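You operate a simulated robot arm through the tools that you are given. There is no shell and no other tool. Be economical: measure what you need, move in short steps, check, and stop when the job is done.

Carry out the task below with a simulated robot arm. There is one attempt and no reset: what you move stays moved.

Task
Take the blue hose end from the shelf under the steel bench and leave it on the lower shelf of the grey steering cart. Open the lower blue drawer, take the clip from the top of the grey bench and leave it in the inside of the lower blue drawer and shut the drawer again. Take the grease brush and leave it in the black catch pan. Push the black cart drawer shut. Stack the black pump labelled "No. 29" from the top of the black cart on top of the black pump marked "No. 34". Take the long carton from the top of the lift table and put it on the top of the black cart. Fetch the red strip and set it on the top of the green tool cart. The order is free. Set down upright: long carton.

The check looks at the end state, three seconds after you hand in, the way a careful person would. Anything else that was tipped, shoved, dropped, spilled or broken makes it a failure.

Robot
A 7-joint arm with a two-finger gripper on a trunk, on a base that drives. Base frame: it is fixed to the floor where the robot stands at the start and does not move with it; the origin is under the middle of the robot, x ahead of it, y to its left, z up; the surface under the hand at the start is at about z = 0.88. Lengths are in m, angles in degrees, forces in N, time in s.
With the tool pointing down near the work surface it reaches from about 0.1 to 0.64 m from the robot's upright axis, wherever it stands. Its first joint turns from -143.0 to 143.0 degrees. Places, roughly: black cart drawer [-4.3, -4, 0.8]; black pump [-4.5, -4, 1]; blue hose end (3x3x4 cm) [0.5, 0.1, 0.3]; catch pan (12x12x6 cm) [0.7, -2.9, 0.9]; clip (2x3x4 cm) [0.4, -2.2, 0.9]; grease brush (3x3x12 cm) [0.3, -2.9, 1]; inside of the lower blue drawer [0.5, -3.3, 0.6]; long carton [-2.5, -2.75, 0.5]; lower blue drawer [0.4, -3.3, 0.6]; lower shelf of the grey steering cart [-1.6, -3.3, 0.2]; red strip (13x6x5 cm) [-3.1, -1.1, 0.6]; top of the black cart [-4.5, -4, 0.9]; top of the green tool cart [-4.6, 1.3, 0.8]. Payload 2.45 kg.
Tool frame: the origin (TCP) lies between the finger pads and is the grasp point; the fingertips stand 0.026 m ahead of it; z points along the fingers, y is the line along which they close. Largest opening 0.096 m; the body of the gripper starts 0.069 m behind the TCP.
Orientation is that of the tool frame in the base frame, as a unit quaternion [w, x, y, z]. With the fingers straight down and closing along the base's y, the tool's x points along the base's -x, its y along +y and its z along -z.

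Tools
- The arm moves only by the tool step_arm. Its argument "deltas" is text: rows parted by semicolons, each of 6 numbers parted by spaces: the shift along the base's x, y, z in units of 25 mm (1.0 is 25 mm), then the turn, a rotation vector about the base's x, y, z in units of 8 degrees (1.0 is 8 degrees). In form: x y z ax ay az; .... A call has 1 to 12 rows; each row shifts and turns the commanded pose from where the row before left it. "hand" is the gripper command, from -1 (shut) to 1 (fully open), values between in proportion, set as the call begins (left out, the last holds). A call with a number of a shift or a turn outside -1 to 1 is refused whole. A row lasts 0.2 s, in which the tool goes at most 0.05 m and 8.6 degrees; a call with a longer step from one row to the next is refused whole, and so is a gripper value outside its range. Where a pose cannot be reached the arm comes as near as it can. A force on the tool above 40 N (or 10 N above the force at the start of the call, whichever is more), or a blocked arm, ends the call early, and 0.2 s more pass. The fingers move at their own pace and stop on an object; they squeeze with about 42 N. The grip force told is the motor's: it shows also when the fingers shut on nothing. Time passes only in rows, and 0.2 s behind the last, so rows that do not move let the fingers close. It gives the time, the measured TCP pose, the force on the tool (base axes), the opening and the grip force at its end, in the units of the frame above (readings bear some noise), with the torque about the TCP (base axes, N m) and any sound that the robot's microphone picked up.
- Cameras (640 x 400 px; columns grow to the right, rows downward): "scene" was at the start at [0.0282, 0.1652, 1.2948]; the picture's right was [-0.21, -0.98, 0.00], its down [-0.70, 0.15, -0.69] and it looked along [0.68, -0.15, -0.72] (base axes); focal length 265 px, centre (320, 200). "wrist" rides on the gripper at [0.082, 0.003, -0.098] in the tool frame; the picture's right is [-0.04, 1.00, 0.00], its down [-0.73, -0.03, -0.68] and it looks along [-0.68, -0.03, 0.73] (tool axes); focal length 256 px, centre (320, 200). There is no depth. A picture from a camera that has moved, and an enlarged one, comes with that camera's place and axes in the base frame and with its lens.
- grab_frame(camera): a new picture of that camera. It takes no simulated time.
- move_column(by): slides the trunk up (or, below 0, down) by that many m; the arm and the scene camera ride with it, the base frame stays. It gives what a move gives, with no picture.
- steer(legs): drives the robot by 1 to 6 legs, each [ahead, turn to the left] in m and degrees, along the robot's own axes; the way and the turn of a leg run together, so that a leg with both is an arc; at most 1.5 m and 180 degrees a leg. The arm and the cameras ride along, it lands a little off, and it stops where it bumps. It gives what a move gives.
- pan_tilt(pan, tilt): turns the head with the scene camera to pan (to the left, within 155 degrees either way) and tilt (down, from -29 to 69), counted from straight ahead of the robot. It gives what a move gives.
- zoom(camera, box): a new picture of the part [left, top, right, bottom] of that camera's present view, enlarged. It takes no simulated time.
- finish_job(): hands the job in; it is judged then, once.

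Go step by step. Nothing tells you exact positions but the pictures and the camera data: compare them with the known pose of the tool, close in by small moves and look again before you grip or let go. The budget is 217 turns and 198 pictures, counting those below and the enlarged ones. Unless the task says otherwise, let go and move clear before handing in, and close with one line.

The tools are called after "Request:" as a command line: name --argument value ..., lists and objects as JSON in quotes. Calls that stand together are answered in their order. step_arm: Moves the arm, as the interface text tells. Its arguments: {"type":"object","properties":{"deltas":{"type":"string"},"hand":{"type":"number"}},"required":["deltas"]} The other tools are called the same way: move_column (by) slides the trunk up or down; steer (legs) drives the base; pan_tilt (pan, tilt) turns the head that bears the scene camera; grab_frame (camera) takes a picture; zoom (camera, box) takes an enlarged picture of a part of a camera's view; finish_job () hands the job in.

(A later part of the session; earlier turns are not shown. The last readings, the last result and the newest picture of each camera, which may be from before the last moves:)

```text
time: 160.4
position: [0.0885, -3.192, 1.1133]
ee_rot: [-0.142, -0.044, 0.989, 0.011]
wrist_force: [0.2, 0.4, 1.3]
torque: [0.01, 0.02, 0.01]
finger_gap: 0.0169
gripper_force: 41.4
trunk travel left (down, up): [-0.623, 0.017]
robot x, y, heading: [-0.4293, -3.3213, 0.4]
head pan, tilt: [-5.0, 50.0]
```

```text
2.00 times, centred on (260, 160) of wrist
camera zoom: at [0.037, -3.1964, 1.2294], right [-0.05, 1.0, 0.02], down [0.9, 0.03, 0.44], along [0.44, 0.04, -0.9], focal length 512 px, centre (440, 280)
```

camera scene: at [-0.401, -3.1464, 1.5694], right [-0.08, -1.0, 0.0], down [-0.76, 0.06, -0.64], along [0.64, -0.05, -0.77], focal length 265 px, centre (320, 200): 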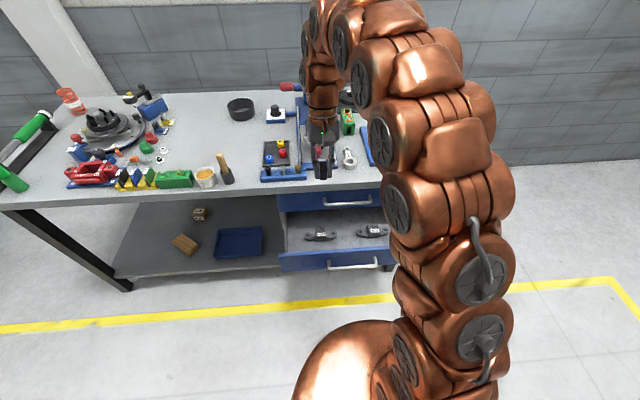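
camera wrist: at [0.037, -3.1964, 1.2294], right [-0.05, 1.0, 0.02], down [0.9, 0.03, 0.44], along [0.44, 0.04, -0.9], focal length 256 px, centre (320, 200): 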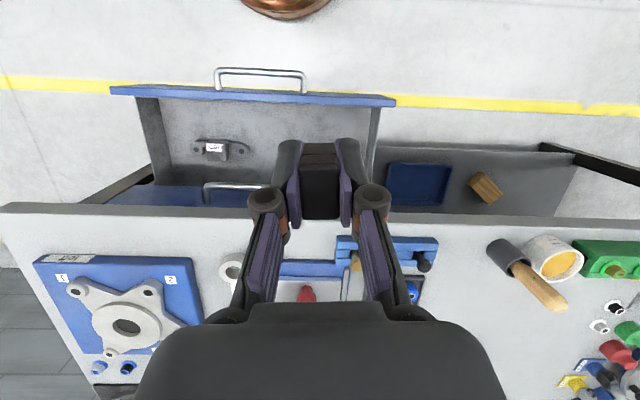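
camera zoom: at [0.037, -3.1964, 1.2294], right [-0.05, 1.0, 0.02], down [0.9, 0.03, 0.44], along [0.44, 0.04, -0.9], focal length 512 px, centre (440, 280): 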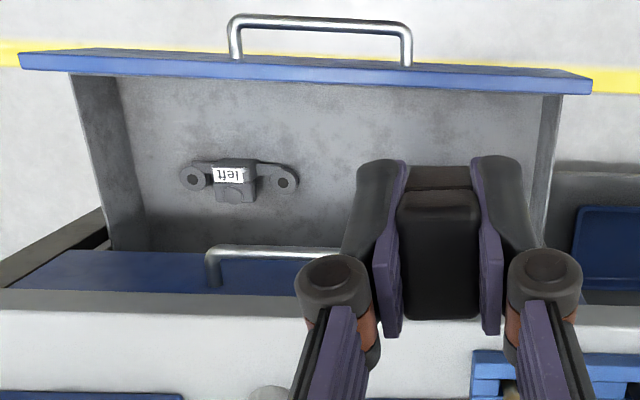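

The drawer holds two brackets with an 8 cm gap and free space in front. I'll make the tool vertical, turn it so the camera sits sideways, and target (0.15, -3.31).

Request:
step_arm --deltas "0.2 -0.4 0 0 -0.7 0;0.2 -0.4 0 0 -0.7 0;0.2 -0.4 0 0 -0.65 0;0.2 -0.4 0 0 0 -0.9;0.2 -0.4 0 0 0 -0.9;0.2 -0.4 0 0 0 -0.9;0.2 -0.4 0 0 0 -0.9;0.2 -0.4 0 0 0 -0.9;0.2 -0.4 0 0 0 -0.9;0.2 -0.4 0 0 0 -0.9;0.2 -0.4 0 0 0 -0.9;0.2 -0.3 0 0 0 -0.9"

Request:
step_arm --deltas "0 0 0 0 0 -0.9;0 0 0 0 0 -0.9;0 0 0 0 0 -0.9"

Request:
move_column --by -0.35

Request:
grab_frame --camera "scene"

Request:
grab_frame --camera "wrist"

```text
time: 163.0
position: [0.1485, -3.3078, 1.1117]
ee_rot: [0.002, 0.496, 0.868, 0.003]
wrist_force: [-0.2, 0.7, -0.5]
torque: [0.0, -0.01, -0.02]
finger_gap: 0.0171
gripper_force: 42.3
trunk travel left (down, up): [-0.623, 0.017]
robot x, y, heading: [-0.4265, -3.3176, 0.3]
head pan, tilt: [-5.0, 50.0]
```

```text
time: 163.8
position: [0.1479, -3.3088, 1.1122]
ee_rot: [0.003, 0.652, 0.758, 0.004]
wrist_force: [-0.8, 0.2, 0.5]
torque: [0.0, 0.01, 0.02]
finger_gap: 0.0172
gripper_force: 42.3
trunk travel left (down, up): [-0.623, 0.017]
robot x, y, heading: [-0.4232, -3.3224, 0.3]
head pan, tilt: [-5.0, 50.0]
```

```text
time: 167.2
position: [0.1473, -3.3089, 0.7622]
ee_rot: [0.003, 0.65, 0.76, 0.003]
wrist_force: [0.2, -0.8, -0.2]
torque: [-0.01, 0.02, 0.02]
finger_gap: 0.0169
gripper_force: 42.6
trunk travel left (down, up): [-0.273, 0.367]
robot x, y, heading: [-0.422, -3.3194, 0.6]
head pan, tilt: [-5.0, 50.0]
```

```text
126 pictures are left
camera scene: at [-0.401, -3.1465, 1.2194], right [-0.08, -1.0, 0.0], down [-0.76, 0.06, -0.64], along [0.64, -0.05, -0.77], focal length 265 px, centre (320, 200)
```

scene: 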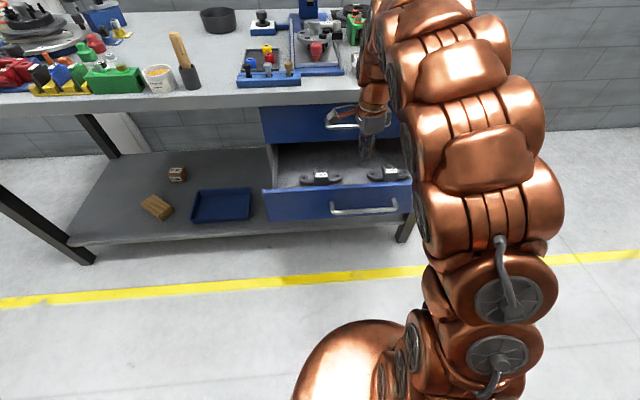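

```text
125 pictures are left
camera wrist: at [0.137, -3.2283, 0.8601], right [0.99, 0.11, 0.01], down [0.08, -0.73, 0.68], along [0.08, -0.67, -0.73], focal length 256 px, centre (320, 200)
```

wrist: 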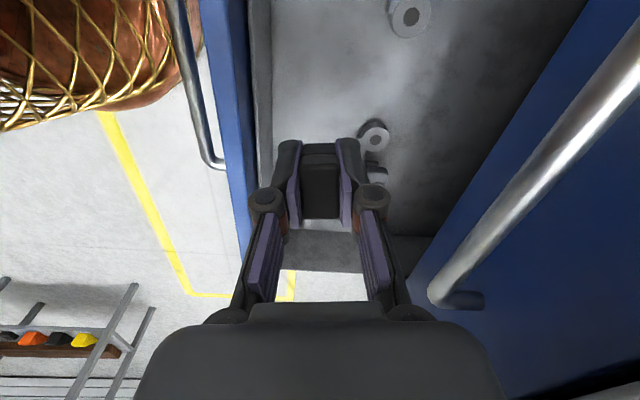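

Request:
move_column --by -0.11

Request:
grab_frame --camera "wrist"

Request:
grab_frame --camera "scene"

```text
time: 168.7
position: [0.1479, -3.3101, 0.652]
ee_rot: [0.003, 0.651, 0.759, 0.004]
wrist_force: [-0.6, -0.5, -0.4]
torque: [0.01, -0.01, 0.02]
finger_gap: 0.017
gripper_force: 41.8
trunk travel left (down, up): [-0.163, 0.477]
robot x, y, heading: [-0.4223, -3.3225, 0.4]
head pan, tilt: [-5.0, 50.0]
```

```text
124 pictures are left
camera wrist: at [0.137, -3.2283, 0.7501], right [0.99, 0.11, 0.01], down [0.08, -0.73, 0.68], along [0.08, -0.67, -0.73], focal length 256 px, centre (320, 200)
```

wrist: 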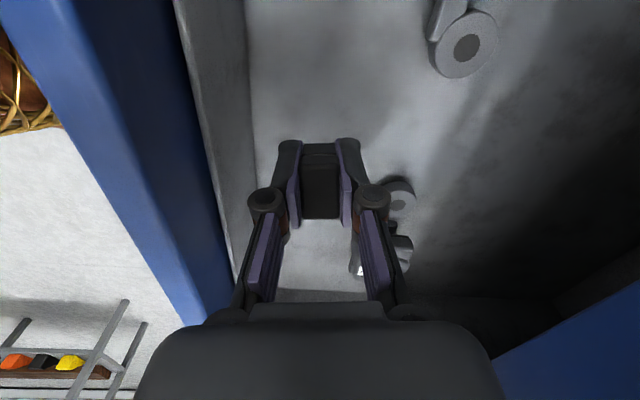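

```text
123 pictures are left
camera scene: at [-0.401, -3.1465, 1.1094], right [-0.08, -1.0, 0.0], down [-0.76, 0.06, -0.64], along [0.64, -0.05, -0.77], focal length 265 px, centre (320, 200)
```

scene: 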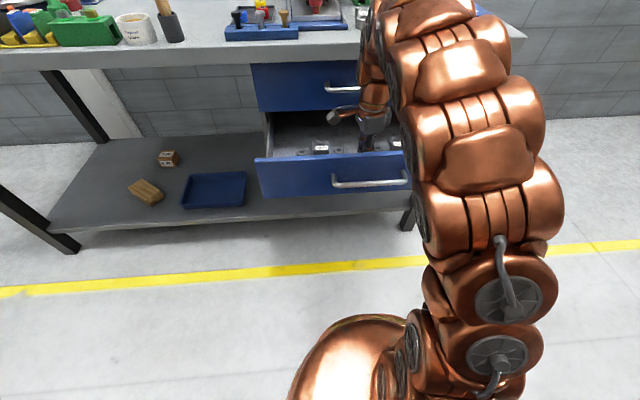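

Request:
step_arm --deltas "0.3 0 -0.4 0 0 0;0 0 -0.4 0 0 0;0 0 -0.3 0 0 0;0 0 -0.3 0 0 0;0 0 -0.2 0 0 0;0 0 -0.2 0 0 0"

Request:
grab_frame --camera "wrist"

```text
time: 170.1
position: [0.1542, -3.3099, 0.6067]
ee_rot: [0.003, 0.651, 0.759, 0.004]
wrist_force: [-0.6, -0.4, 0.0]
torque: [0.02, 0.02, -0.01]
finger_gap: 0.0174
gripper_force: 41.9
trunk travel left (down, up): [-0.163, 0.477]
robot x, y, heading: [-0.4256, -3.3189, 0.7]
head pan, tilt: [-5.0, 50.0]
```

```text
122 pictures are left
camera wrist: at [0.1441, -3.2286, 0.7053], right [0.99, 0.11, 0.01], down [0.08, -0.73, 0.68], along [0.08, -0.67, -0.73], focal length 256 px, centre (320, 200)
```

wrist: 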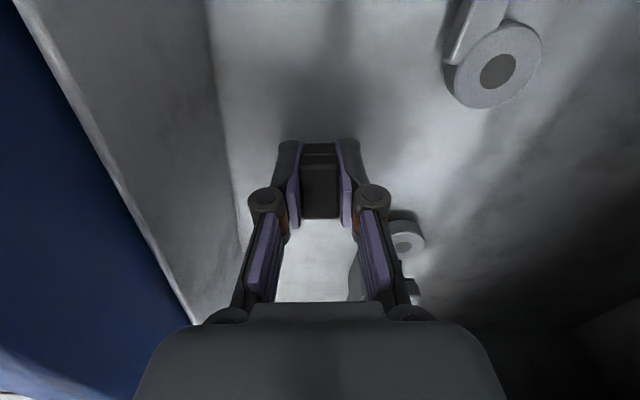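

Request:
step_arm --deltas "0 0 -0.2 0 0 0;0 0 -0.2 0 0 0;0 0 -0.2 0 0 0"

Request:
zoom --camera "wrist" --box '[220, 100, 460, 250]'

```text
time: 170.8
position: [0.1567, -3.3097, 0.5982]
ee_rot: [0.007, 0.65, 0.76, 0.008]
wrist_force: [1.0, -1.2, 15.4]
torque: [0.03, 0.09, -0.01]
finger_gap: 0.0168
gripper_force: 41.6
trunk travel left (down, up): [-0.163, 0.477]
robot x, y, heading: [-0.4221, -3.3193, 0.5]
head pan, tilt: [-5.0, 50.0]
stopped in row 3: the force on the tool passed its limit at 45 N (the readings are from after the stop); the commanded pose is now the measured one
```

```text
2.67 times, centred on (340, 175) of wrist
camera zoom: at [0.1453, -3.2286, 0.6964], right [0.99, 0.12, 0.02], down [0.07, -0.73, 0.68], along [0.09, -0.67, -0.73], focal length 683 px, centre (267, 267)
```

zoom: 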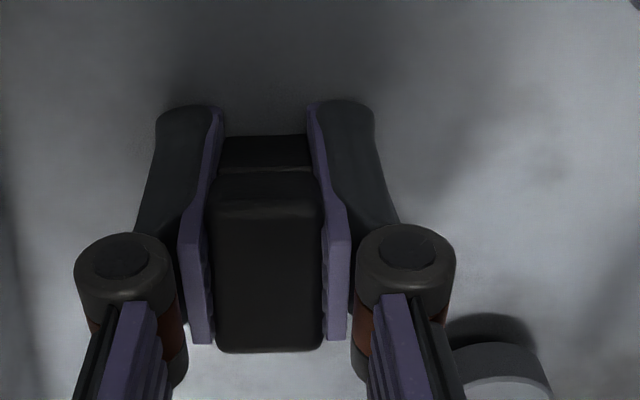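

Floor contact. Release gently and rise.

Request:
step_arm --deltas "0 0 0.1 0 0 0;0 0 0 0 0 0;0 0 0 0 0 0" --hand 0

Request:
step_arm --deltas "0 0 1 0 0 0;0 0 1 0 0 0"

Request:
grab_frame --camera "wrist"

```text
time: 171.6
position: [0.1572, -3.3109, 0.6013]
ee_rot: [0.004, 0.65, 0.76, 0.005]
wrist_force: [0.9, 0.2, -0.4]
torque: [0.02, 0.03, 0.01]
finger_gap: 0.0479
gripper_force: 0.0
trunk travel left (down, up): [-0.163, 0.477]
robot x, y, heading: [-0.4268, -3.3188, 0.5]
head pan, tilt: [-5.0, 50.0]
```

```text
time: 172.2
position: [0.1569, -3.3092, 0.6504]
ee_rot: [0.004, 0.65, 0.76, 0.005]
wrist_force: [0.1, -0.1, -0.3]
torque: [0.01, 0.02, 0.01]
finger_gap: 0.048
gripper_force: 0.0
trunk travel left (down, up): [-0.163, 0.477]
robot x, y, heading: [-0.425, -3.3244, 0.6]
head pan, tilt: [-5.0, 50.0]
```

```text
120 pictures are left
camera wrist: at [0.1452, -3.2288, 0.7477], right [0.99, 0.12, 0.01], down [0.08, -0.73, 0.68], along [0.09, -0.67, -0.73], focal length 256 px, centre (320, 200)
```

wrist: 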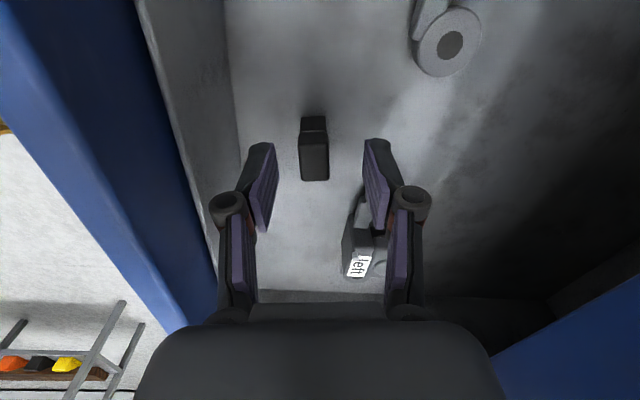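

The clip stands in the drawer. Now I'll rise, back off, and reorient to push the drawer shut with closed fingertips above the bar.

Request:
move_column --by 0.22

Request:
steer --legs '[[-0.3, 0]]'

Request:
step_arm --deltas "0 0 0 0 0 0.92;0 0 0 0 0 0.92;0 0 0 0 0 0.92;0 0 0 0 0 0.92;0 0 0 0 0 0.92;0 0 0 0 0 0.92;0 0 0 0 0 0.92;0 0 0 0 0 0.92;0 0 0 0 0 0.92;0 0 0 0 0 0.92;0 0 0 0 0 0.92" --hand -1

Request:
step_arm --deltas "0 0 -0.3 0 -0.9375 0;0 0 -0.3 0 -0.9375 0;0 0 -0.3 0 -0.9375 0;0 0 -0.3 0 -0.9375 0;0 0 -0.3 0 -0.9375 0;0 0 -0.3 0 -0.9375 0"

Request:
grab_frame --camera "scene"

```text
time: 174.5
position: [0.1559, -3.3082, 0.8704]
ee_rot: [0.005, 0.65, 0.76, 0.006]
wrist_force: [-0.7, -0.1, -0.7]
torque: [0.0, -0.01, -0.01]
finger_gap: 0.048
gripper_force: 0.1
trunk travel left (down, up): [-0.383, 0.257]
robot x, y, heading: [-0.4278, -3.3171, 0.4]
head pan, tilt: [-5.0, 50.0]
```

```text
time: 176.6
position: [-0.1425, -3.3129, 0.87]
ee_rot: [0.005, 0.65, 0.76, 0.005]
wrist_force: [-0.2, 0.1, -0.1]
torque: [-0.02, -0.02, 0.01]
finger_gap: 0.0478
gripper_force: 0.1
trunk travel left (down, up): [-0.383, 0.257]
robot x, y, heading: [-0.7234, -3.3217, 0.3]
head pan, tilt: [-5.0, 50.0]
```

```text
time: 179.0
position: [-0.1404, -3.3125, 0.8697]
ee_rot: [0.0, 0.002, 1.0, 0.008]
wrist_force: [-1.0, 0.2, -1.1]
torque: [0.01, 0.01, -0.03]
finger_gap: 0.0001
gripper_force: 28.4
trunk travel left (down, up): [-0.383, 0.257]
robot x, y, heading: [-0.7246, -3.3235, 0.4]
head pan, tilt: [-5.0, 50.0]
```

```text
time: 180.4
position: [-0.1421, -3.3117, 0.825]
ee_rot: [0.384, -0.003, 0.923, 0.008]
wrist_force: [-0.7, 1.1, 0.1]
torque: [0.01, 0.02, -0.01]
finger_gap: 0.0001
gripper_force: 28.5
trunk travel left (down, up): [-0.383, 0.257]
robot x, y, heading: [-0.7249, -3.3252, 0.5]
head pan, tilt: [-5.0, 50.0]
```

```text
119 pictures are left
camera scene: at [-0.6992, -3.1491, 1.3294], right [-0.08, -1.0, 0.0], down [-0.76, 0.06, -0.64], along [0.64, -0.05, -0.77], focal length 265 px, centre (320, 200)
```

scene: 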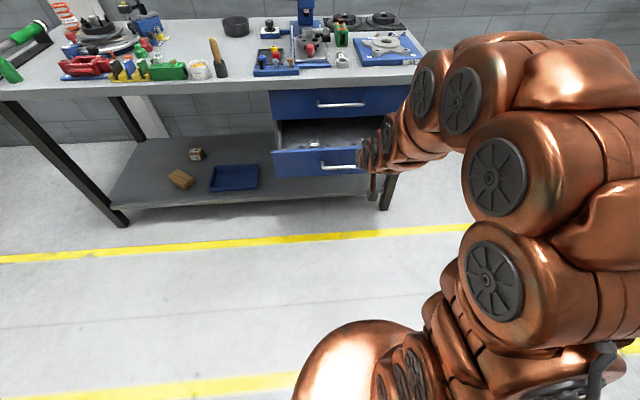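

Request:
move_column --by -0.147

Request:
grab_frame --camera "wrist"

```text
time: 182.1
position: [-0.1412, -3.3114, 0.6773]
ee_rot: [0.383, -0.001, 0.924, 0.007]
wrist_force: [0.1, 0.5, 0.3]
torque: [0.0, 0.03, 0.02]
finger_gap: 0.0
gripper_force: 28.0
trunk travel left (down, up): [-0.236, 0.404]
robot x, y, heading: [-0.7228, -3.3252, 0.6]
head pan, tilt: [-5.0, 50.0]
```

```text
118 pictures are left
camera wrist: at [-0.2698, -3.3101, 0.6891], right [0.02, 1.0, 0.04], down [0.04, -0.04, 1.0], along [1.0, -0.02, -0.04], focal length 256 px, centre (320, 200)
```

wrist: 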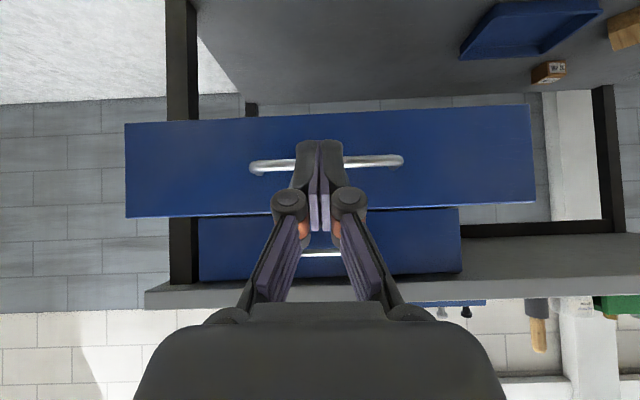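

Request:
steer --legs '[[0.38, 0]]'

Request:
grab_frame --camera "wrist"

Request:
grab_frame --camera "scene"

```text
time: 184.5
position: [0.2348, -3.3117, 0.6778]
ee_rot: [0.384, 0.0, 0.923, 0.008]
wrist_force: [0.9, 0.2, 0.1]
torque: [-0.04, 0.02, 0.0]
finger_gap: 0.0001
gripper_force: 28.8
trunk travel left (down, up): [-0.236, 0.404]
robot x, y, heading: [-0.3465, -3.3216, 0.2]
head pan, tilt: [-5.0, 50.0]
```

```text
117 pictures are left
camera wrist: at [0.1075, -3.3093, 0.689], right [0.02, 1.0, 0.04], down [0.04, -0.04, 1.0], along [1.0, -0.02, -0.04], focal length 256 px, centre (320, 200)
```

wrist: 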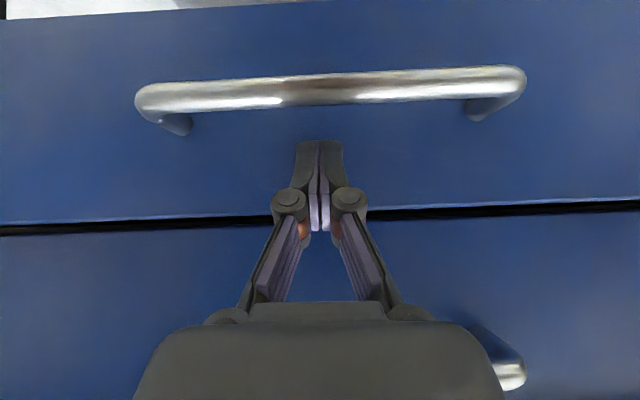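

```text
116 pictures are left
camera scene: at [-0.3212, -3.1467, 1.1824], right [-0.08, -1.0, 0.0], down [-0.76, 0.06, -0.64], along [0.64, -0.05, -0.77], focal length 265 px, centre (320, 200)
```

scene: 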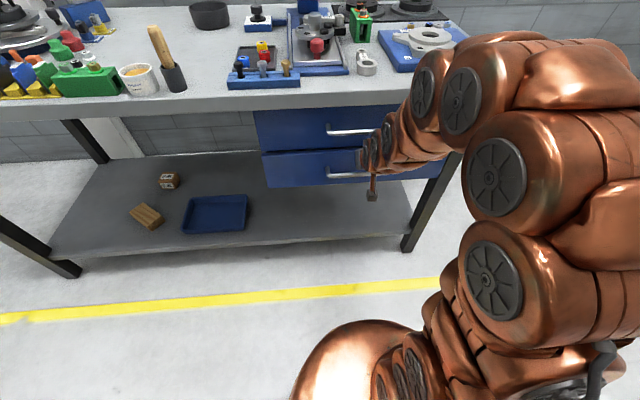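

Request:
step_arm --deltas "0.5 0 0 0 0 0;0.5 0 0 0 0 0;0.5 0 0 0 0 0;0.3 0 0 0 0 0;0.3 0 0 0 0 0;0.3 0 0 0 0 0"

Request:
grab_frame --camera "wrist"

```text
time: 185.0
position: [0.2493, -3.3106, 0.6744]
ee_rot: [0.376, 0.001, 0.927, 0.006]
wrist_force: [-15.9, -0.3, 5.9]
torque: [0.02, -0.02, -0.03]
finger_gap: 0.006
gripper_force: 28.8
trunk travel left (down, up): [-0.236, 0.404]
robot x, y, heading: [-0.3466, -3.3211, -0.0]
head pan, tilt: [-5.0, 50.0]
stopped in row 2: the force on the tool passed its limit at 65 N (the readings are from after the stop); the commanded pose is now the measured one
```

```text
115 pictures are left
camera wrist: at [0.122, -3.3093, 0.6871], right [0.02, 1.0, 0.04], down [0.05, -0.04, 1.0], along [1.0, -0.02, -0.06], focal length 256 px, centre (320, 200)
```

wrist: 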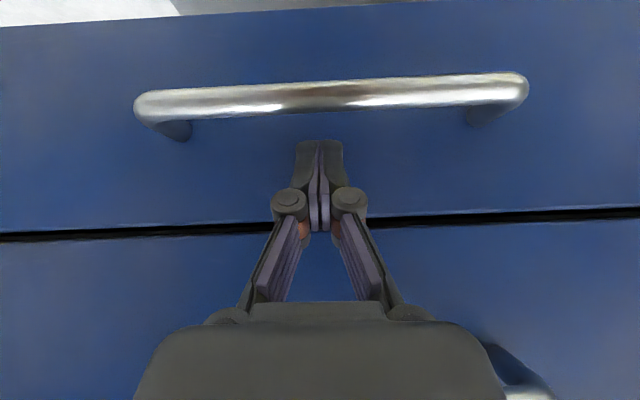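

Drawer is shut (hard stop). I'll back off, raise, and look at the brush and pan.

Request:
steer --legs '[[-0.2, 0]]'

Request:
move_column --by 0.4

Request:
step_arm --deltas "0 0 0.5 0 0.9375 0;0 0 0.5 0 0.9375 0;0 0 0.5 0 0.9375 0;0 0 0.5 0 0.9375 0;0 0 0.5 0 0.9375 0;0 0 0.5 0 0.9375 0" --hand 1

Request:
pan_tilt --pan 20 --tilt 45

Request:
grab_frame --camera "scene"

Request:
grab_frame --camera "wrist"

```text
time: 186.6
position: [0.0506, -3.3142, 0.6745]
ee_rot: [0.377, 0.0, 0.926, 0.007]
wrist_force: [-0.8, -0.2, -0.1]
torque: [0.02, -0.03, 0.01]
finger_gap: 0.0
gripper_force: 28.6
trunk travel left (down, up): [-0.236, 0.404]
robot x, y, heading: [-0.551, -3.3186, 0.3]
head pan, tilt: [-5.0, 50.0]
```

```text
time: 190.5
position: [0.0502, -3.3135, 1.0749]
ee_rot: [0.378, 0.002, 0.926, 0.006]
wrist_force: [0.3, 0.0, 0.8]
torque: [-0.05, 0.0, -0.01]
finger_gap: 0.0
gripper_force: 28.7
trunk travel left (down, up): [-0.636, 0.004]
robot x, y, heading: [-0.548, -3.32, 0.3]
head pan, tilt: [-5.0, 50.0]
```

```text
time: 191.9
position: [0.0485, -3.3121, 1.1485]
ee_rot: [-0.009, 0.004, 1.0, 0.006]
wrist_force: [0.1, -0.8, 0.7]
torque: [-0.03, -0.03, -0.03]
finger_gap: 0.096
gripper_force: 0.1
trunk travel left (down, up): [-0.636, 0.004]
robot x, y, heading: [-0.5457, -3.3232, 0.4]
head pan, tilt: [-5.0, 50.0]
```

```text
time: 192.8
position: [0.0497, -3.3127, 1.1485]
ee_rot: [-0.006, 0.004, 1.0, 0.005]
wrist_force: [0.3, 0.7, -0.7]
torque: [-0.03, 0.03, -0.03]
finger_gap: 0.0959
gripper_force: 0.0
trunk travel left (down, up): [-0.636, 0.004]
robot x, y, heading: [-0.5516, -3.3227, 0.2]
head pan, tilt: [20.0, 45.0]
```

```text
114 pictures are left
camera scene: at [-0.5227, -3.113, 1.5893], right [0.34, -0.94, 0.0], down [-0.66, -0.24, -0.71], along [0.66, 0.24, -0.71], focal length 265 px, centre (320, 200)
```

scene: 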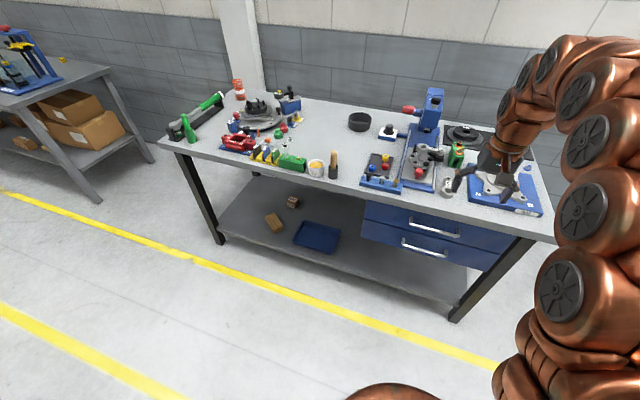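

```text
113 pictures are left
camera wrist: at [-0.0311, -3.3102, 1.2474], right [0.05, 1.0, 0.01], down [0.74, -0.04, 0.67], along [0.67, -0.02, -0.74], focal length 256 px, centre (320, 200)
```

wrist: 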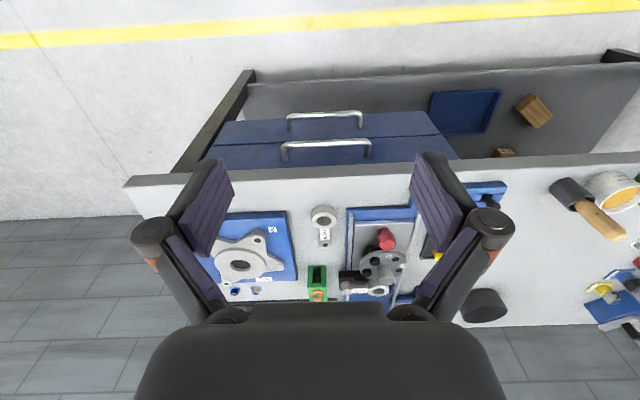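

Drawer is shut. Brush is at about (0.27, -2.88), catch pan at (0.70, -2.87). I'll move in front of them.

Request:
steer --legs '[[0, 65], [0.47, 0], [0, -65]]'

Request:
pan_tilt --pan 0 --tilt 45

Request:
grab_frame --camera "scene"

Request:
grab_frame --camera "wrist"

```text
time: 201.3
position: [0.243, -2.8713, 1.148]
ee_rot: [-0.006, -0.003, 1.0, 0.006]
wrist_force: [-0.5, -0.1, -0.4]
torque: [0.01, 0.02, 0.0]
finger_gap: 0.096
gripper_force: 0.0
trunk travel left (down, up): [-0.636, 0.004]
robot x, y, heading: [-0.3562, -2.8853, 0.9]
head pan, tilt: [20.0, 45.0]
```

```text
time: 202.2
position: [0.2425, -2.8697, 1.1494]
ee_rot: [-0.007, -0.003, 1.0, 0.006]
wrist_force: [0.3, 0.8, -0.4]
torque: [-0.02, -0.01, -0.02]
finger_gap: 0.0959
gripper_force: 0.0
trunk travel left (down, up): [-0.636, 0.004]
robot x, y, heading: [-0.3525, -2.8857, 0.8]
head pan, tilt: [0.0, 45.0]
```

```text
112 pictures are left
camera scene: at [-0.3263, -2.7051, 1.5893], right [0.02, -1.0, 0.0], down [-0.71, -0.01, -0.71], along [0.71, 0.01, -0.71], focal length 265 px, centre (320, 200)
```

scene: 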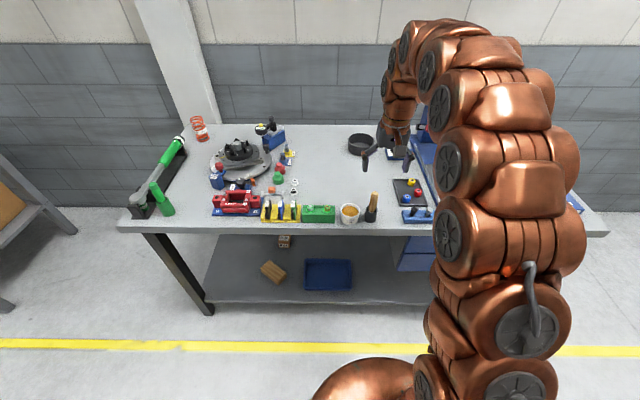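

```text
111 pictures are left
camera wrist: at [0.1624, -2.869, 1.2475], right [0.04, 1.0, 0.01], down [0.74, -0.03, 0.67], along [0.67, -0.02, -0.74], focal length 256 px, centre (320, 200)
```

wrist: 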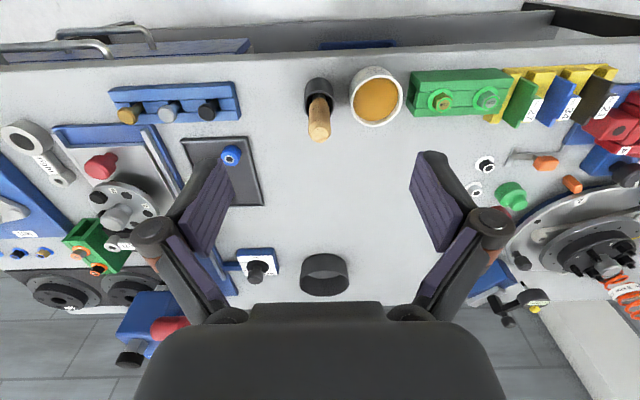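

Request:
zoom --camera "scene" --box '[310, 130, 438, 230]'

Request:
zoom --camera "wrist" --box '[240, 50, 400, 150]'

```text
4.00 times, centred on (374, 180) of scene
camera zoom: at [-0.3263, -2.7051, 1.5893], right [0.02, -1.0, 0.0], down [-0.71, -0.01, -0.71], along [0.71, 0.01, -0.71], focal length 1062 px, centre (104, 280)
```

zoom: 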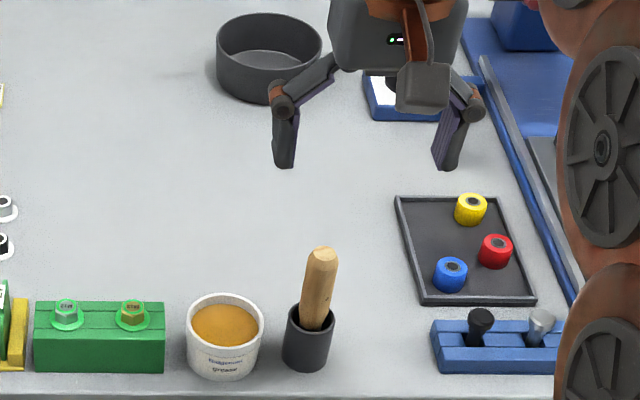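

```text
4.00 times, centred on (320, 100) of wrist
camera zoom: at [0.1624, -2.869, 1.2475], right [0.04, 1.0, 0.01], down [0.74, -0.03, 0.67], along [0.67, -0.02, -0.74], focal length 1024 px, centre (320, 600)
```

zoom: 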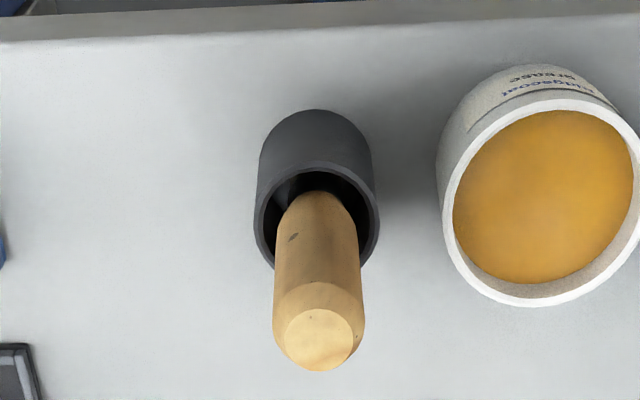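

The brush stands in a black holder cup; the handle top is at about (0.288, -2.873, 1.0). I'll drive a bit closer and grip the handle from above.

Request:
steer --legs '[[0.2, 0]]'

Request:
step_arm --deltas "-1 0 0 0 0 0;-1 0 0 0 0 0;-1 0 0 0 0 0;-1 0 0 0 0 0;-1 0 0 0 0 0;-1 0 0 0 0 0;0 0 -1 0 0 0;0 0 -1 0 0 0;0 0 -1 0 0 0" --hand 0.3

Request:
grab_frame --camera "wrist"

Request:
grab_frame --camera "scene"

```text
time: 203.8
position: [0.4444, -2.8689, 1.1487]
ee_rot: [-0.007, -0.001, 1.0, 0.006]
wrist_force: [-0.8, 0.4, 0.2]
torque: [0.04, -0.02, 0.01]
finger_gap: 0.0957
gripper_force: 0.0
trunk travel left (down, up): [-0.636, 0.004]
robot x, y, heading: [-0.154, -2.8853, 1.2]
head pan, tilt: [0.0, 45.0]
```

```text
time: 205.8
position: [0.2938, -2.8682, 1.0719]
ee_rot: [-0.006, -0.002, 1.0, 0.005]
wrist_force: [1.0, -0.3, -0.4]
torque: [-0.03, 0.0, 0.03]
finger_gap: 0.0624
gripper_force: 0.2
trunk travel left (down, up): [-0.636, 0.004]
robot x, y, heading: [-0.1513, -2.8817, 0.7]
head pan, tilt: [0.0, 45.0]
```

```text
108 pictures are left
camera wrist: at [0.2126, -2.8658, 1.1714], right [0.04, 1.0, 0.01], down [0.74, -0.03, 0.67], along [0.67, -0.02, -0.74], focal length 256 px, centre (320, 200)
```

wrist: 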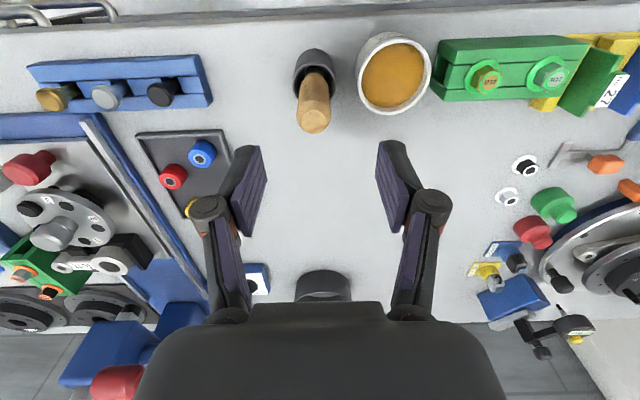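

```text
107 pictures are left
camera scene: at [-0.1241, -2.7023, 1.5893], right [0.01, -1.0, 0.0], down [-0.71, -0.01, -0.71], along [0.71, 0.01, -0.71], focal length 265 px, centre (320, 200)
```

scene: 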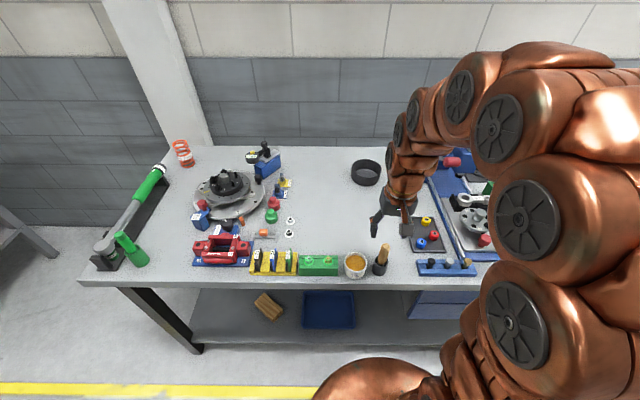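

Request:
step_arm --deltas "0 -0.15 -1 0 0 0;0 0 -1 0 0 0;0 0 -0.6 0 0 0"

Request:
grab_frame --camera "wrist"

```text
time: 206.6
position: [0.2957, -2.8708, 1.0066]
ee_rot: [-0.006, -0.002, 1.0, 0.006]
wrist_force: [-0.5, -0.6, 0.0]
torque: [-0.02, -0.01, 0.0]
finger_gap: 0.0623
gripper_force: 0.0
trunk travel left (down, up): [-0.636, 0.004]
robot x, y, heading: [-0.1554, -2.8851, 0.8]
head pan, tilt: [0.0, 45.0]
```

```text
106 pictures are left
camera wrist: at [0.2157, -2.8688, 1.1057], right [0.04, 1.0, 0.01], down [0.74, -0.03, 0.67], along [0.67, -0.02, -0.74], focal length 256 px, centre (320, 200)
```

wrist: 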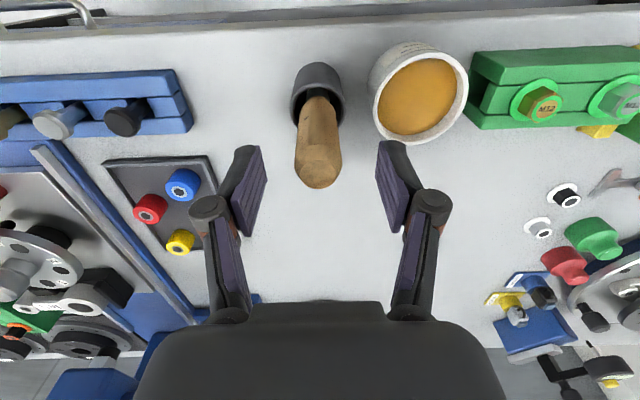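

Request:
step_arm --deltas "-0.1 0 -0.5 0 0 0;0 0 -0.5 0 0 0"

Request:
step_arm --deltas "0 0 0 0 0 0;0 0 0 0 0 0;0 0 0 0 0 0;0 0 0 0 0 0" --hand -1

Request:
grab_frame --camera "wrist"

```text
time: 207.2
position: [0.2939, -2.8708, 0.9822]
ee_rot: [-0.005, -0.003, 1.0, 0.005]
wrist_force: [0.2, 0.1, 0.2]
torque: [0.04, 0.02, 0.02]
finger_gap: 0.0623
gripper_force: 0.2
trunk travel left (down, up): [-0.636, 0.004]
robot x, y, heading: [-0.1515, -2.8836, 0.6]
head pan, tilt: [0.0, 45.0]
```

```text
time: 208.2
position: [0.2931, -2.8708, 0.9823]
ee_rot: [-0.006, -0.001, 1.0, 0.006]
wrist_force: [0.0, 0.0, 0.6]
torque: [0.0, -0.02, -0.01]
finger_gap: 0.0236
gripper_force: 42.6
trunk travel left (down, up): [-0.636, 0.004]
robot x, y, heading: [-0.1494, -2.8796, 0.7]
head pan, tilt: [0.0, 45.0]
```

```text
105 pictures are left
camera wrist: at [0.2131, -2.8689, 1.0813], right [0.04, 1.0, 0.01], down [0.74, -0.03, 0.67], along [0.67, -0.02, -0.74], focal length 256 px, centre (320, 200)
```

wrist: 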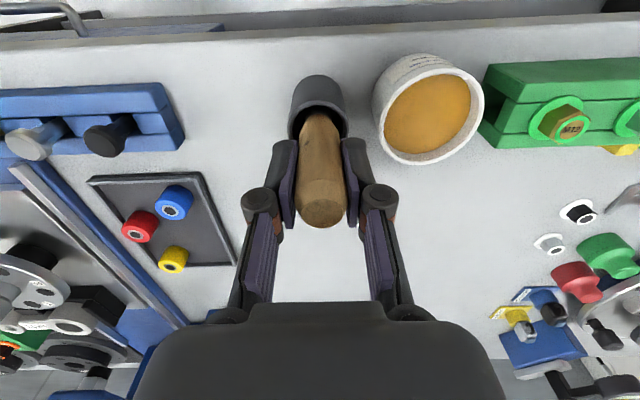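

Gripped; lifting straight up out of the cup.

Request:
step_arm --deltas "0 0 0.6 0 0 0;0 0 0.8 0 0 0;0 0 1 0 0 0;0 0 1 0 0 0;0 0 1 0 0 0;0 0 1 0 0 0"

Request:
grab_frame --camera "wrist"

```text
time: 209.6
position: [0.2915, -2.8719, 1.1199]
ee_rot: [-0.008, -0.002, 1.0, 0.005]
wrist_force: [-0.6, -0.1, -0.7]
torque: [0.01, 0.0, -0.02]
finger_gap: 0.0233
gripper_force: 41.8
trunk travel left (down, up): [-0.636, 0.004]
robot x, y, heading: [-0.1523, -2.8864, 0.8]
head pan, tilt: [0.0, 45.0]
```

```text
104 pictures are left
camera wrist: at [0.2112, -2.8701, 1.2192], right [0.04, 1.0, 0.01], down [0.74, -0.03, 0.67], along [0.67, -0.02, -0.74], focal length 256 px, centre (320, 200)
```

wrist: 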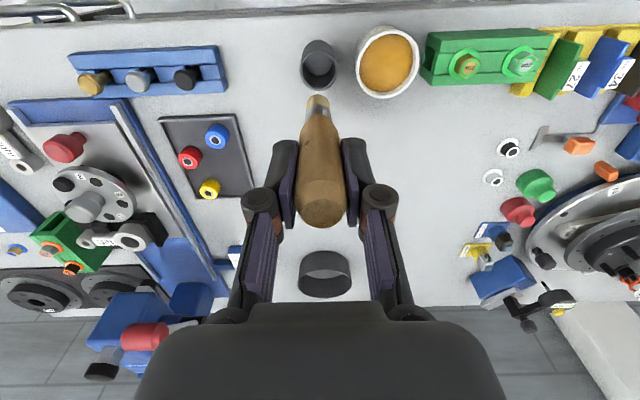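

Request:
step_arm --deltas "1 0 0 0 -0.9 0;1 0 0 0 -0.9 0;1 0 0 0 -0.9 0;1 0 0 0 -0.9 0;1 0 0 0 -0.9 0;1 0 0 0 -0.9 0;1 0 0 0 0 0;1 0 0 0 0 0;1 0 0 0 0 0;1 0 0 0 0 0"

Request:
grab_frame --camera "wrist"

Request:
grab_frame --camera "scene"

```text
time: 211.8
position: [0.5435, -2.8717, 1.1197]
ee_rot: [0.361, -0.004, 0.932, 0.004]
wrist_force: [-0.6, 0.9, -0.6]
torque: [-0.02, 0.02, -0.01]
finger_gap: 0.0232
gripper_force: 42.5
trunk travel left (down, up): [-0.636, 0.004]
robot x, y, heading: [-0.1495, -2.8814, 0.8]
head pan, tilt: [0.0, 45.0]
```

```text
103 pictures are left
camera wrist: at [0.4155, -2.8702, 1.1364], right [0.02, 1.0, 0.03], down [0.08, -0.03, 1.0], along [1.0, -0.02, -0.08], focal length 256 px, centre (320, 200)
```

wrist: 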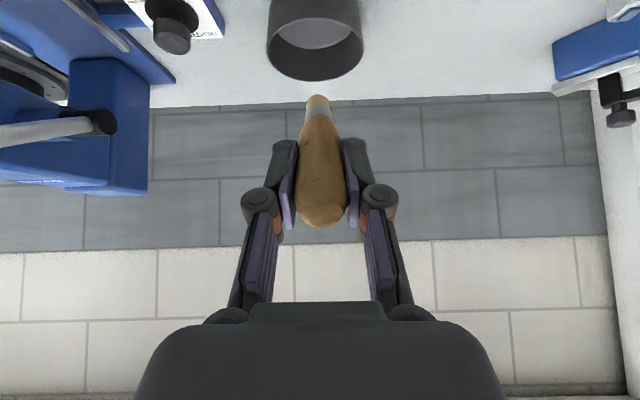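

```text
102 pictures are left
camera scene: at [-0.1242, -2.7023, 1.5893], right [0.01, -1.0, 0.0], down [-0.71, -0.01, -0.71], along [0.71, 0.01, -0.71], focal length 265 px, centre (320, 200)
```

scene: 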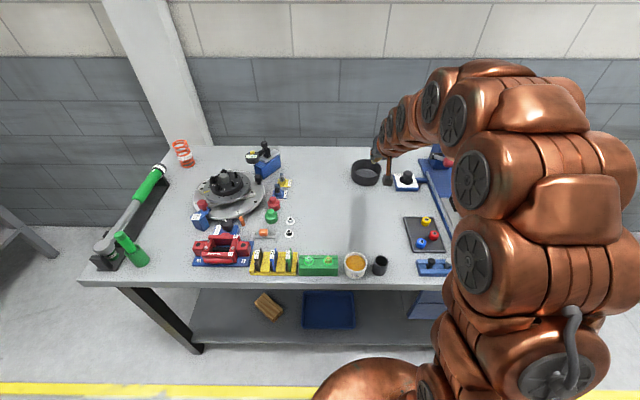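

Request:
step_arm --deltas "1 0 0 0 0 0;1 0 0 0 0 0;1 0 0 0 0 0;0.8 -0.1 0 0 0 0;0 0 -1 0 0 0;0 0 -1 0 0 0"

Request:
grab_frame --camera "wrist"

Request:
zoom --camera "scene" --box '[320, 110, 448, 210]'

```text
time: 213.2
position: [0.6391, -2.8758, 1.0687]
ee_rot: [0.363, -0.005, 0.932, 0.005]
wrist_force: [0.6, -0.2, -0.6]
torque: [0.04, 0.0, 0.0]
finger_gap: 0.0234
gripper_force: 41.8
trunk travel left (down, up): [-0.636, 0.004]
robot x, y, heading: [-0.1517, -2.8819, 0.7]
head pan, tilt: [0.0, 45.0]
```

```text
101 pictures are left
camera wrist: at [0.5123, -2.8734, 1.0858], right [0.02, 1.0, 0.03], down [0.08, -0.03, 1.0], along [1.0, -0.02, -0.08], focal length 256 px, centre (320, 200)
```

wrist: 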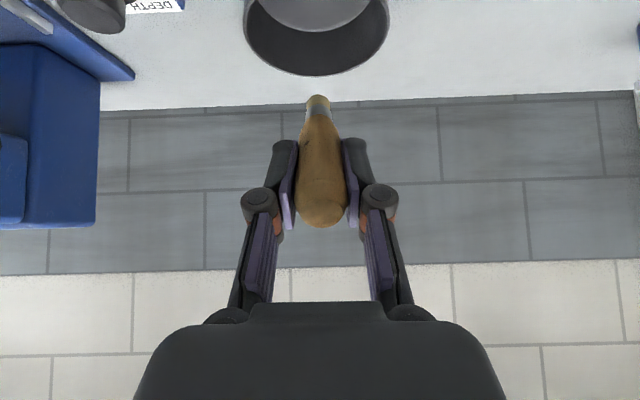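

```text
4.00 times, centred on (384, 160) of scene
camera zoom: at [-0.124, -2.7023, 1.5893], right [0.01, -1.0, 0.0], down [-0.71, -0.01, -0.71], along [0.71, 0.01, -0.71], focal length 1062 px, centre (64, 360)
```

zoom: 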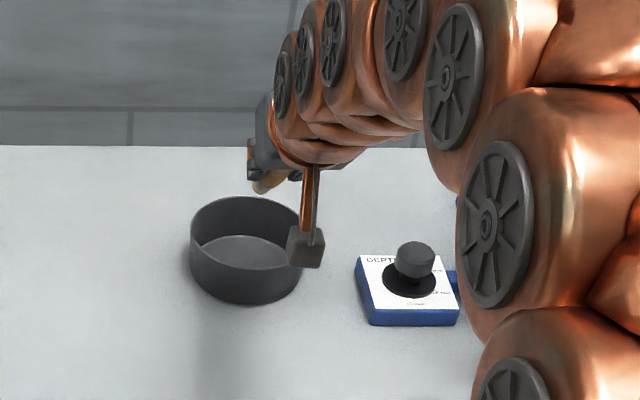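

Request:
step_arm --deltas "0.2 0 -1 0 0 0;0 0 -1 0 0 0;0 0 -1 0 0 0;0 0 -0.3 0 0 0;0 0 -0.3 0 0 0"

Request:
grab_frame --camera "wrist"

Request:
zoom --camera "scene" --box '[320, 110, 448, 210]'

```text
time: 214.4
position: [0.6443, -2.8744, 0.9787]
ee_rot: [0.363, -0.003, 0.932, 0.003]
wrist_force: [0.3, 0.3, -0.7]
torque: [0.01, -0.01, 0.0]
finger_gap: 0.0232
gripper_force: 42.0
trunk travel left (down, up): [-0.636, 0.004]
robot x, y, heading: [-0.1529, -2.8833, 0.7]
head pan, tilt: [0.0, 45.0]
```

```text
99 pictures are left
camera wrist: at [0.5172, -2.8723, 0.9956], right [0.02, 1.0, 0.03], down [0.08, -0.03, 1.0], along [1.0, -0.02, -0.08], focal length 256 px, centre (320, 200)
```

wrist: 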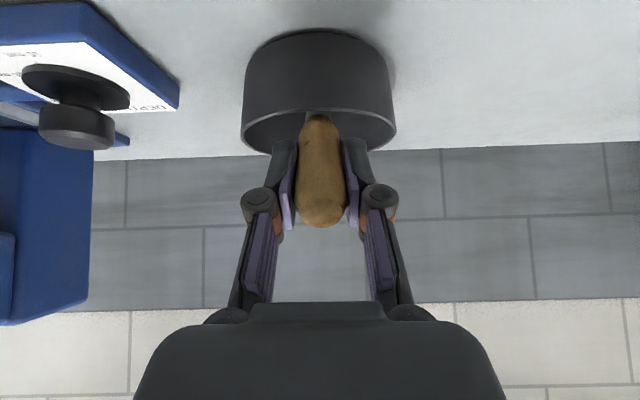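

```text
4.00 times, centred on (384, 160) of scene
camera zoom: at [-0.1239, -2.7023, 1.5893], right [0.01, -1.0, 0.0], down [-0.71, -0.01, -0.71], along [0.71, 0.01, -0.71], focal length 1062 px, centre (64, 360)
```

zoom: 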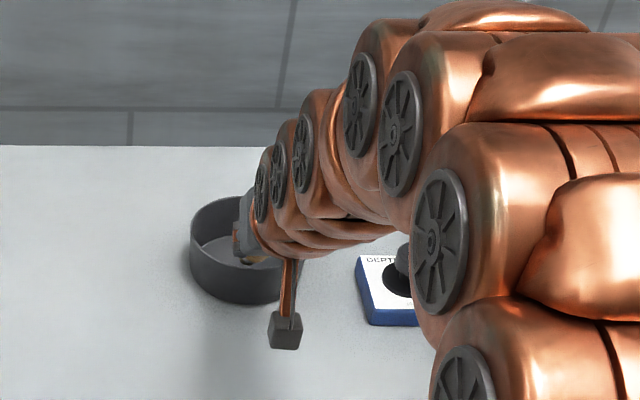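

Request:
step_arm --deltas "0.4 0 0 0 0 0;0 0 -0.2 0 0 0;0 0 -0.2 0 0 0"

Request:
zoom --camera "wrist" --box '[220, 20, 420, 145]'

```text
time: 215.2
position: [0.6532, -2.8754, 0.9698]
ee_rot: [0.363, -0.004, 0.932, 0.004]
wrist_force: [-0.7, 0.2, -0.8]
torque: [-0.02, -0.02, -0.01]
finger_gap: 0.0235
gripper_force: 41.8
trunk travel left (down, up): [-0.636, 0.004]
robot x, y, heading: [-0.1533, -2.8791, 0.6]
head pan, tilt: [0.0, 45.0]
```

```text
3.20 times, centred on (320, 82) of wrist
camera zoom: at [0.5267, -2.8723, 0.986], right [0.02, 1.0, 0.03], down [0.08, -0.03, 1.0], along [1.0, -0.02, -0.08], focal length 819 px, centre (320, 576)
```

zoom: 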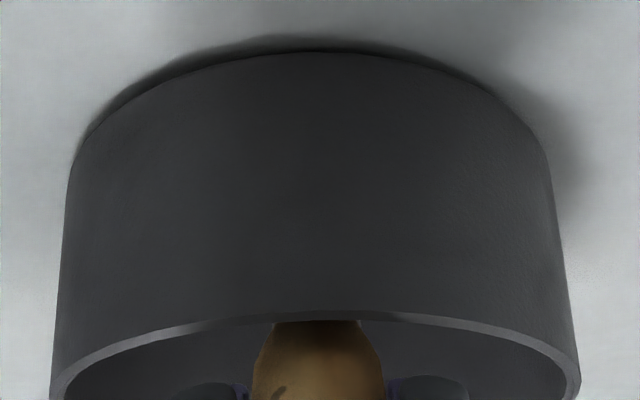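

Request:
step_arm --deltas "0 0 -0.2 0 0 0;0 0 -0.15 0 0 0"

Request:
step_arm --deltas "0 0 0 0 0 0;0 0 0 0 0 0;0 0 0 0 0 0" --hand -0.1

Request:
grab_frame --camera "wrist"

```text
time: 215.8
position: [0.654, -2.8747, 0.9638]
ee_rot: [0.365, -0.005, 0.931, 0.005]
wrist_force: [3.1, 0.0, 12.1]
torque: [0.01, -0.4, 0.01]
finger_gap: 0.0231
gripper_force: 41.8
trunk travel left (down, up): [-0.636, 0.004]
robot x, y, heading: [-0.1508, -2.8837, 0.7]
head pan, tilt: [0.0, 45.0]
```

```text
time: 216.6
position: [0.6521, -2.8739, 0.9595]
ee_rot: [0.362, -0.004, 0.932, 0.004]
wrist_force: [0.3, -0.6, 0.0]
torque: [0.03, 0.0, 0.0]
finger_gap: 0.0435
gripper_force: 0.1
trunk travel left (down, up): [-0.636, 0.004]
robot x, y, heading: [-0.1521, -2.8845, 0.6]
head pan, tilt: [0.0, 45.0]
```

```text
96 pictures are left
camera wrist: at [0.5258, -2.8727, 0.9769], right [0.02, 1.0, 0.03], down [0.08, -0.03, 1.0], along [1.0, -0.02, -0.08], focal length 256 px, centre (320, 200)
```

wrist: 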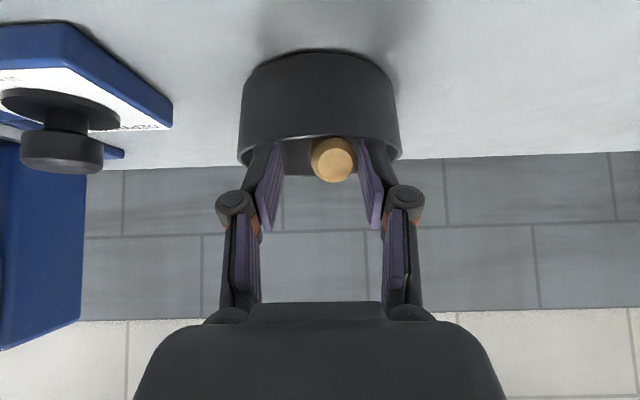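

The brush now leans in the pan. Lift clear and check.

Request:
step_arm --deltas "0 0 1 0 0 0;0 0 1 0 0 0;0 0 1 0 0 0;-1 0 1 0 0 0;-1 0 1 0 0 0;-1 0 0 0 0 0;-1 0 0 0 0 0"

Request:
grab_frame --camera "wrist"

```text
time: 218.2
position: [0.5535, -2.8734, 1.0841]
ee_rot: [0.362, -0.004, 0.932, 0.005]
wrist_force: [0.9, 0.2, -0.2]
torque: [-0.02, 0.02, 0.06]
finger_gap: 0.043
gripper_force: 0.1
trunk travel left (down, up): [-0.636, 0.004]
robot x, y, heading: [-0.1514, -2.8816, 0.8]
head pan, tilt: [0.0, 45.0]
```

```text
95 pictures are left
camera wrist: at [0.4264, -2.8722, 1.1006], right [0.02, 1.0, 0.03], down [0.08, -0.03, 1.0], along [1.0, -0.02, -0.09], focal length 256 px, centre (320, 200)
```

wrist: 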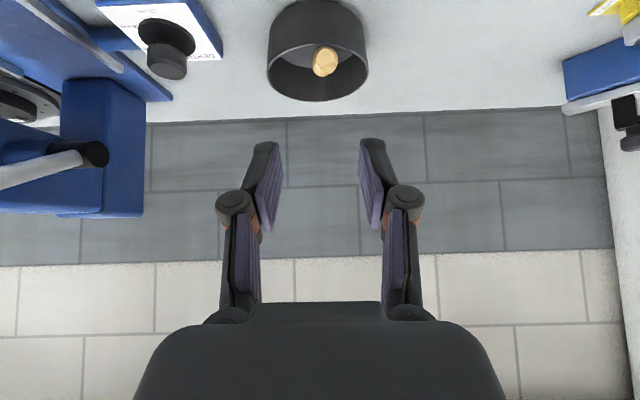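

The brush rests in the pan. Next the black cart at (-4.5, -4): retract the arm and drive south around the steering cart.

Request:
steer --legs '[[-0.42, 0]]'

Request:
step_arm --deltas "-1 0 0.5 0 0.9 0;-1 0 0.5 0 0.9 0;-1 0 0.5 0 0.9 0;-1 0 0.5 0 0.9 0;-1 0 0.5 0 0.9 0;-1 0 0 0 0.8 0;-1 0 0 0 0 0;-1 0 0 0 0 0" --hand 1

Request:
steer --legs '[[0, -92], [1.17, 0], [0, -88]]'

Request:
pan_tilt --pan 0 --tilt 25

Request:
grab_frame --camera "scene"

```text
time: 220.7
position: [0.1412, -2.887, 1.0848]
ee_rot: [0.362, 0.002, 0.932, 0.002]
wrist_force: [0.7, 0.3, -0.3]
torque: [0.0, 0.01, -0.01]
finger_gap: 0.043
gripper_force: 0.0
trunk travel left (down, up): [-0.636, 0.004]
robot x, y, heading: [-0.5656, -2.8861, 0.0]
head pan, tilt: [0.0, 45.0]
```

```text
time: 222.5
position: [-0.0624, -2.8837, 1.1464]
ee_rot: [0.001, 0.003, 1.0, 0.001]
wrist_force: [0.9, -0.6, 0.4]
torque: [0.02, -0.01, -0.02]
finger_gap: 0.0959
gripper_force: 0.0
trunk travel left (down, up): [-0.636, 0.004]
robot x, y, heading: [-0.5677, -2.8852, -0.1]
head pan, tilt: [0.0, 45.0]
```

```text
time: 236.2
position: [-1.1034, -4.0731, 1.1476]
ee_rot: [0.001, 1.0, -0.003, 0.0]
wrist_force: [-0.1, 0.2, -0.7]
torque: [-0.02, 0.03, -0.02]
finger_gap: 0.0961
gripper_force: 0.0
trunk travel left (down, up): [-0.636, 0.004]
robot x, y, heading: [-0.5966, -4.0742, -180.0]
head pan, tilt: [0.0, 45.0]
```

```text
time: 237.0
position: [-1.1037, -4.0728, 1.1464]
ee_rot: [0.002, 1.0, -0.002, -0.001]
wrist_force: [0.2, 0.1, -0.6]
torque: [0.03, -0.01, 0.0]
finger_gap: 0.096
gripper_force: 0.1
trunk travel left (down, up): [-0.636, 0.004]
robot x, y, heading: [-0.5986, -4.0689, -180.0]
head pan, tilt: [0.0, 25.0]
```

```text
94 pictures are left
camera scene: at [-0.6415, -4.2537, 1.6198], right [0.0, 1.0, 0.0], down [0.42, 0.0, -0.91], along [-0.91, 0.0, -0.42], focal length 265 px, centre (320, 200)
```

scene: 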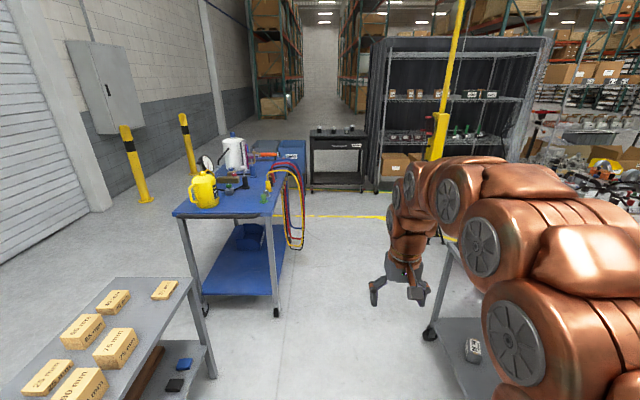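

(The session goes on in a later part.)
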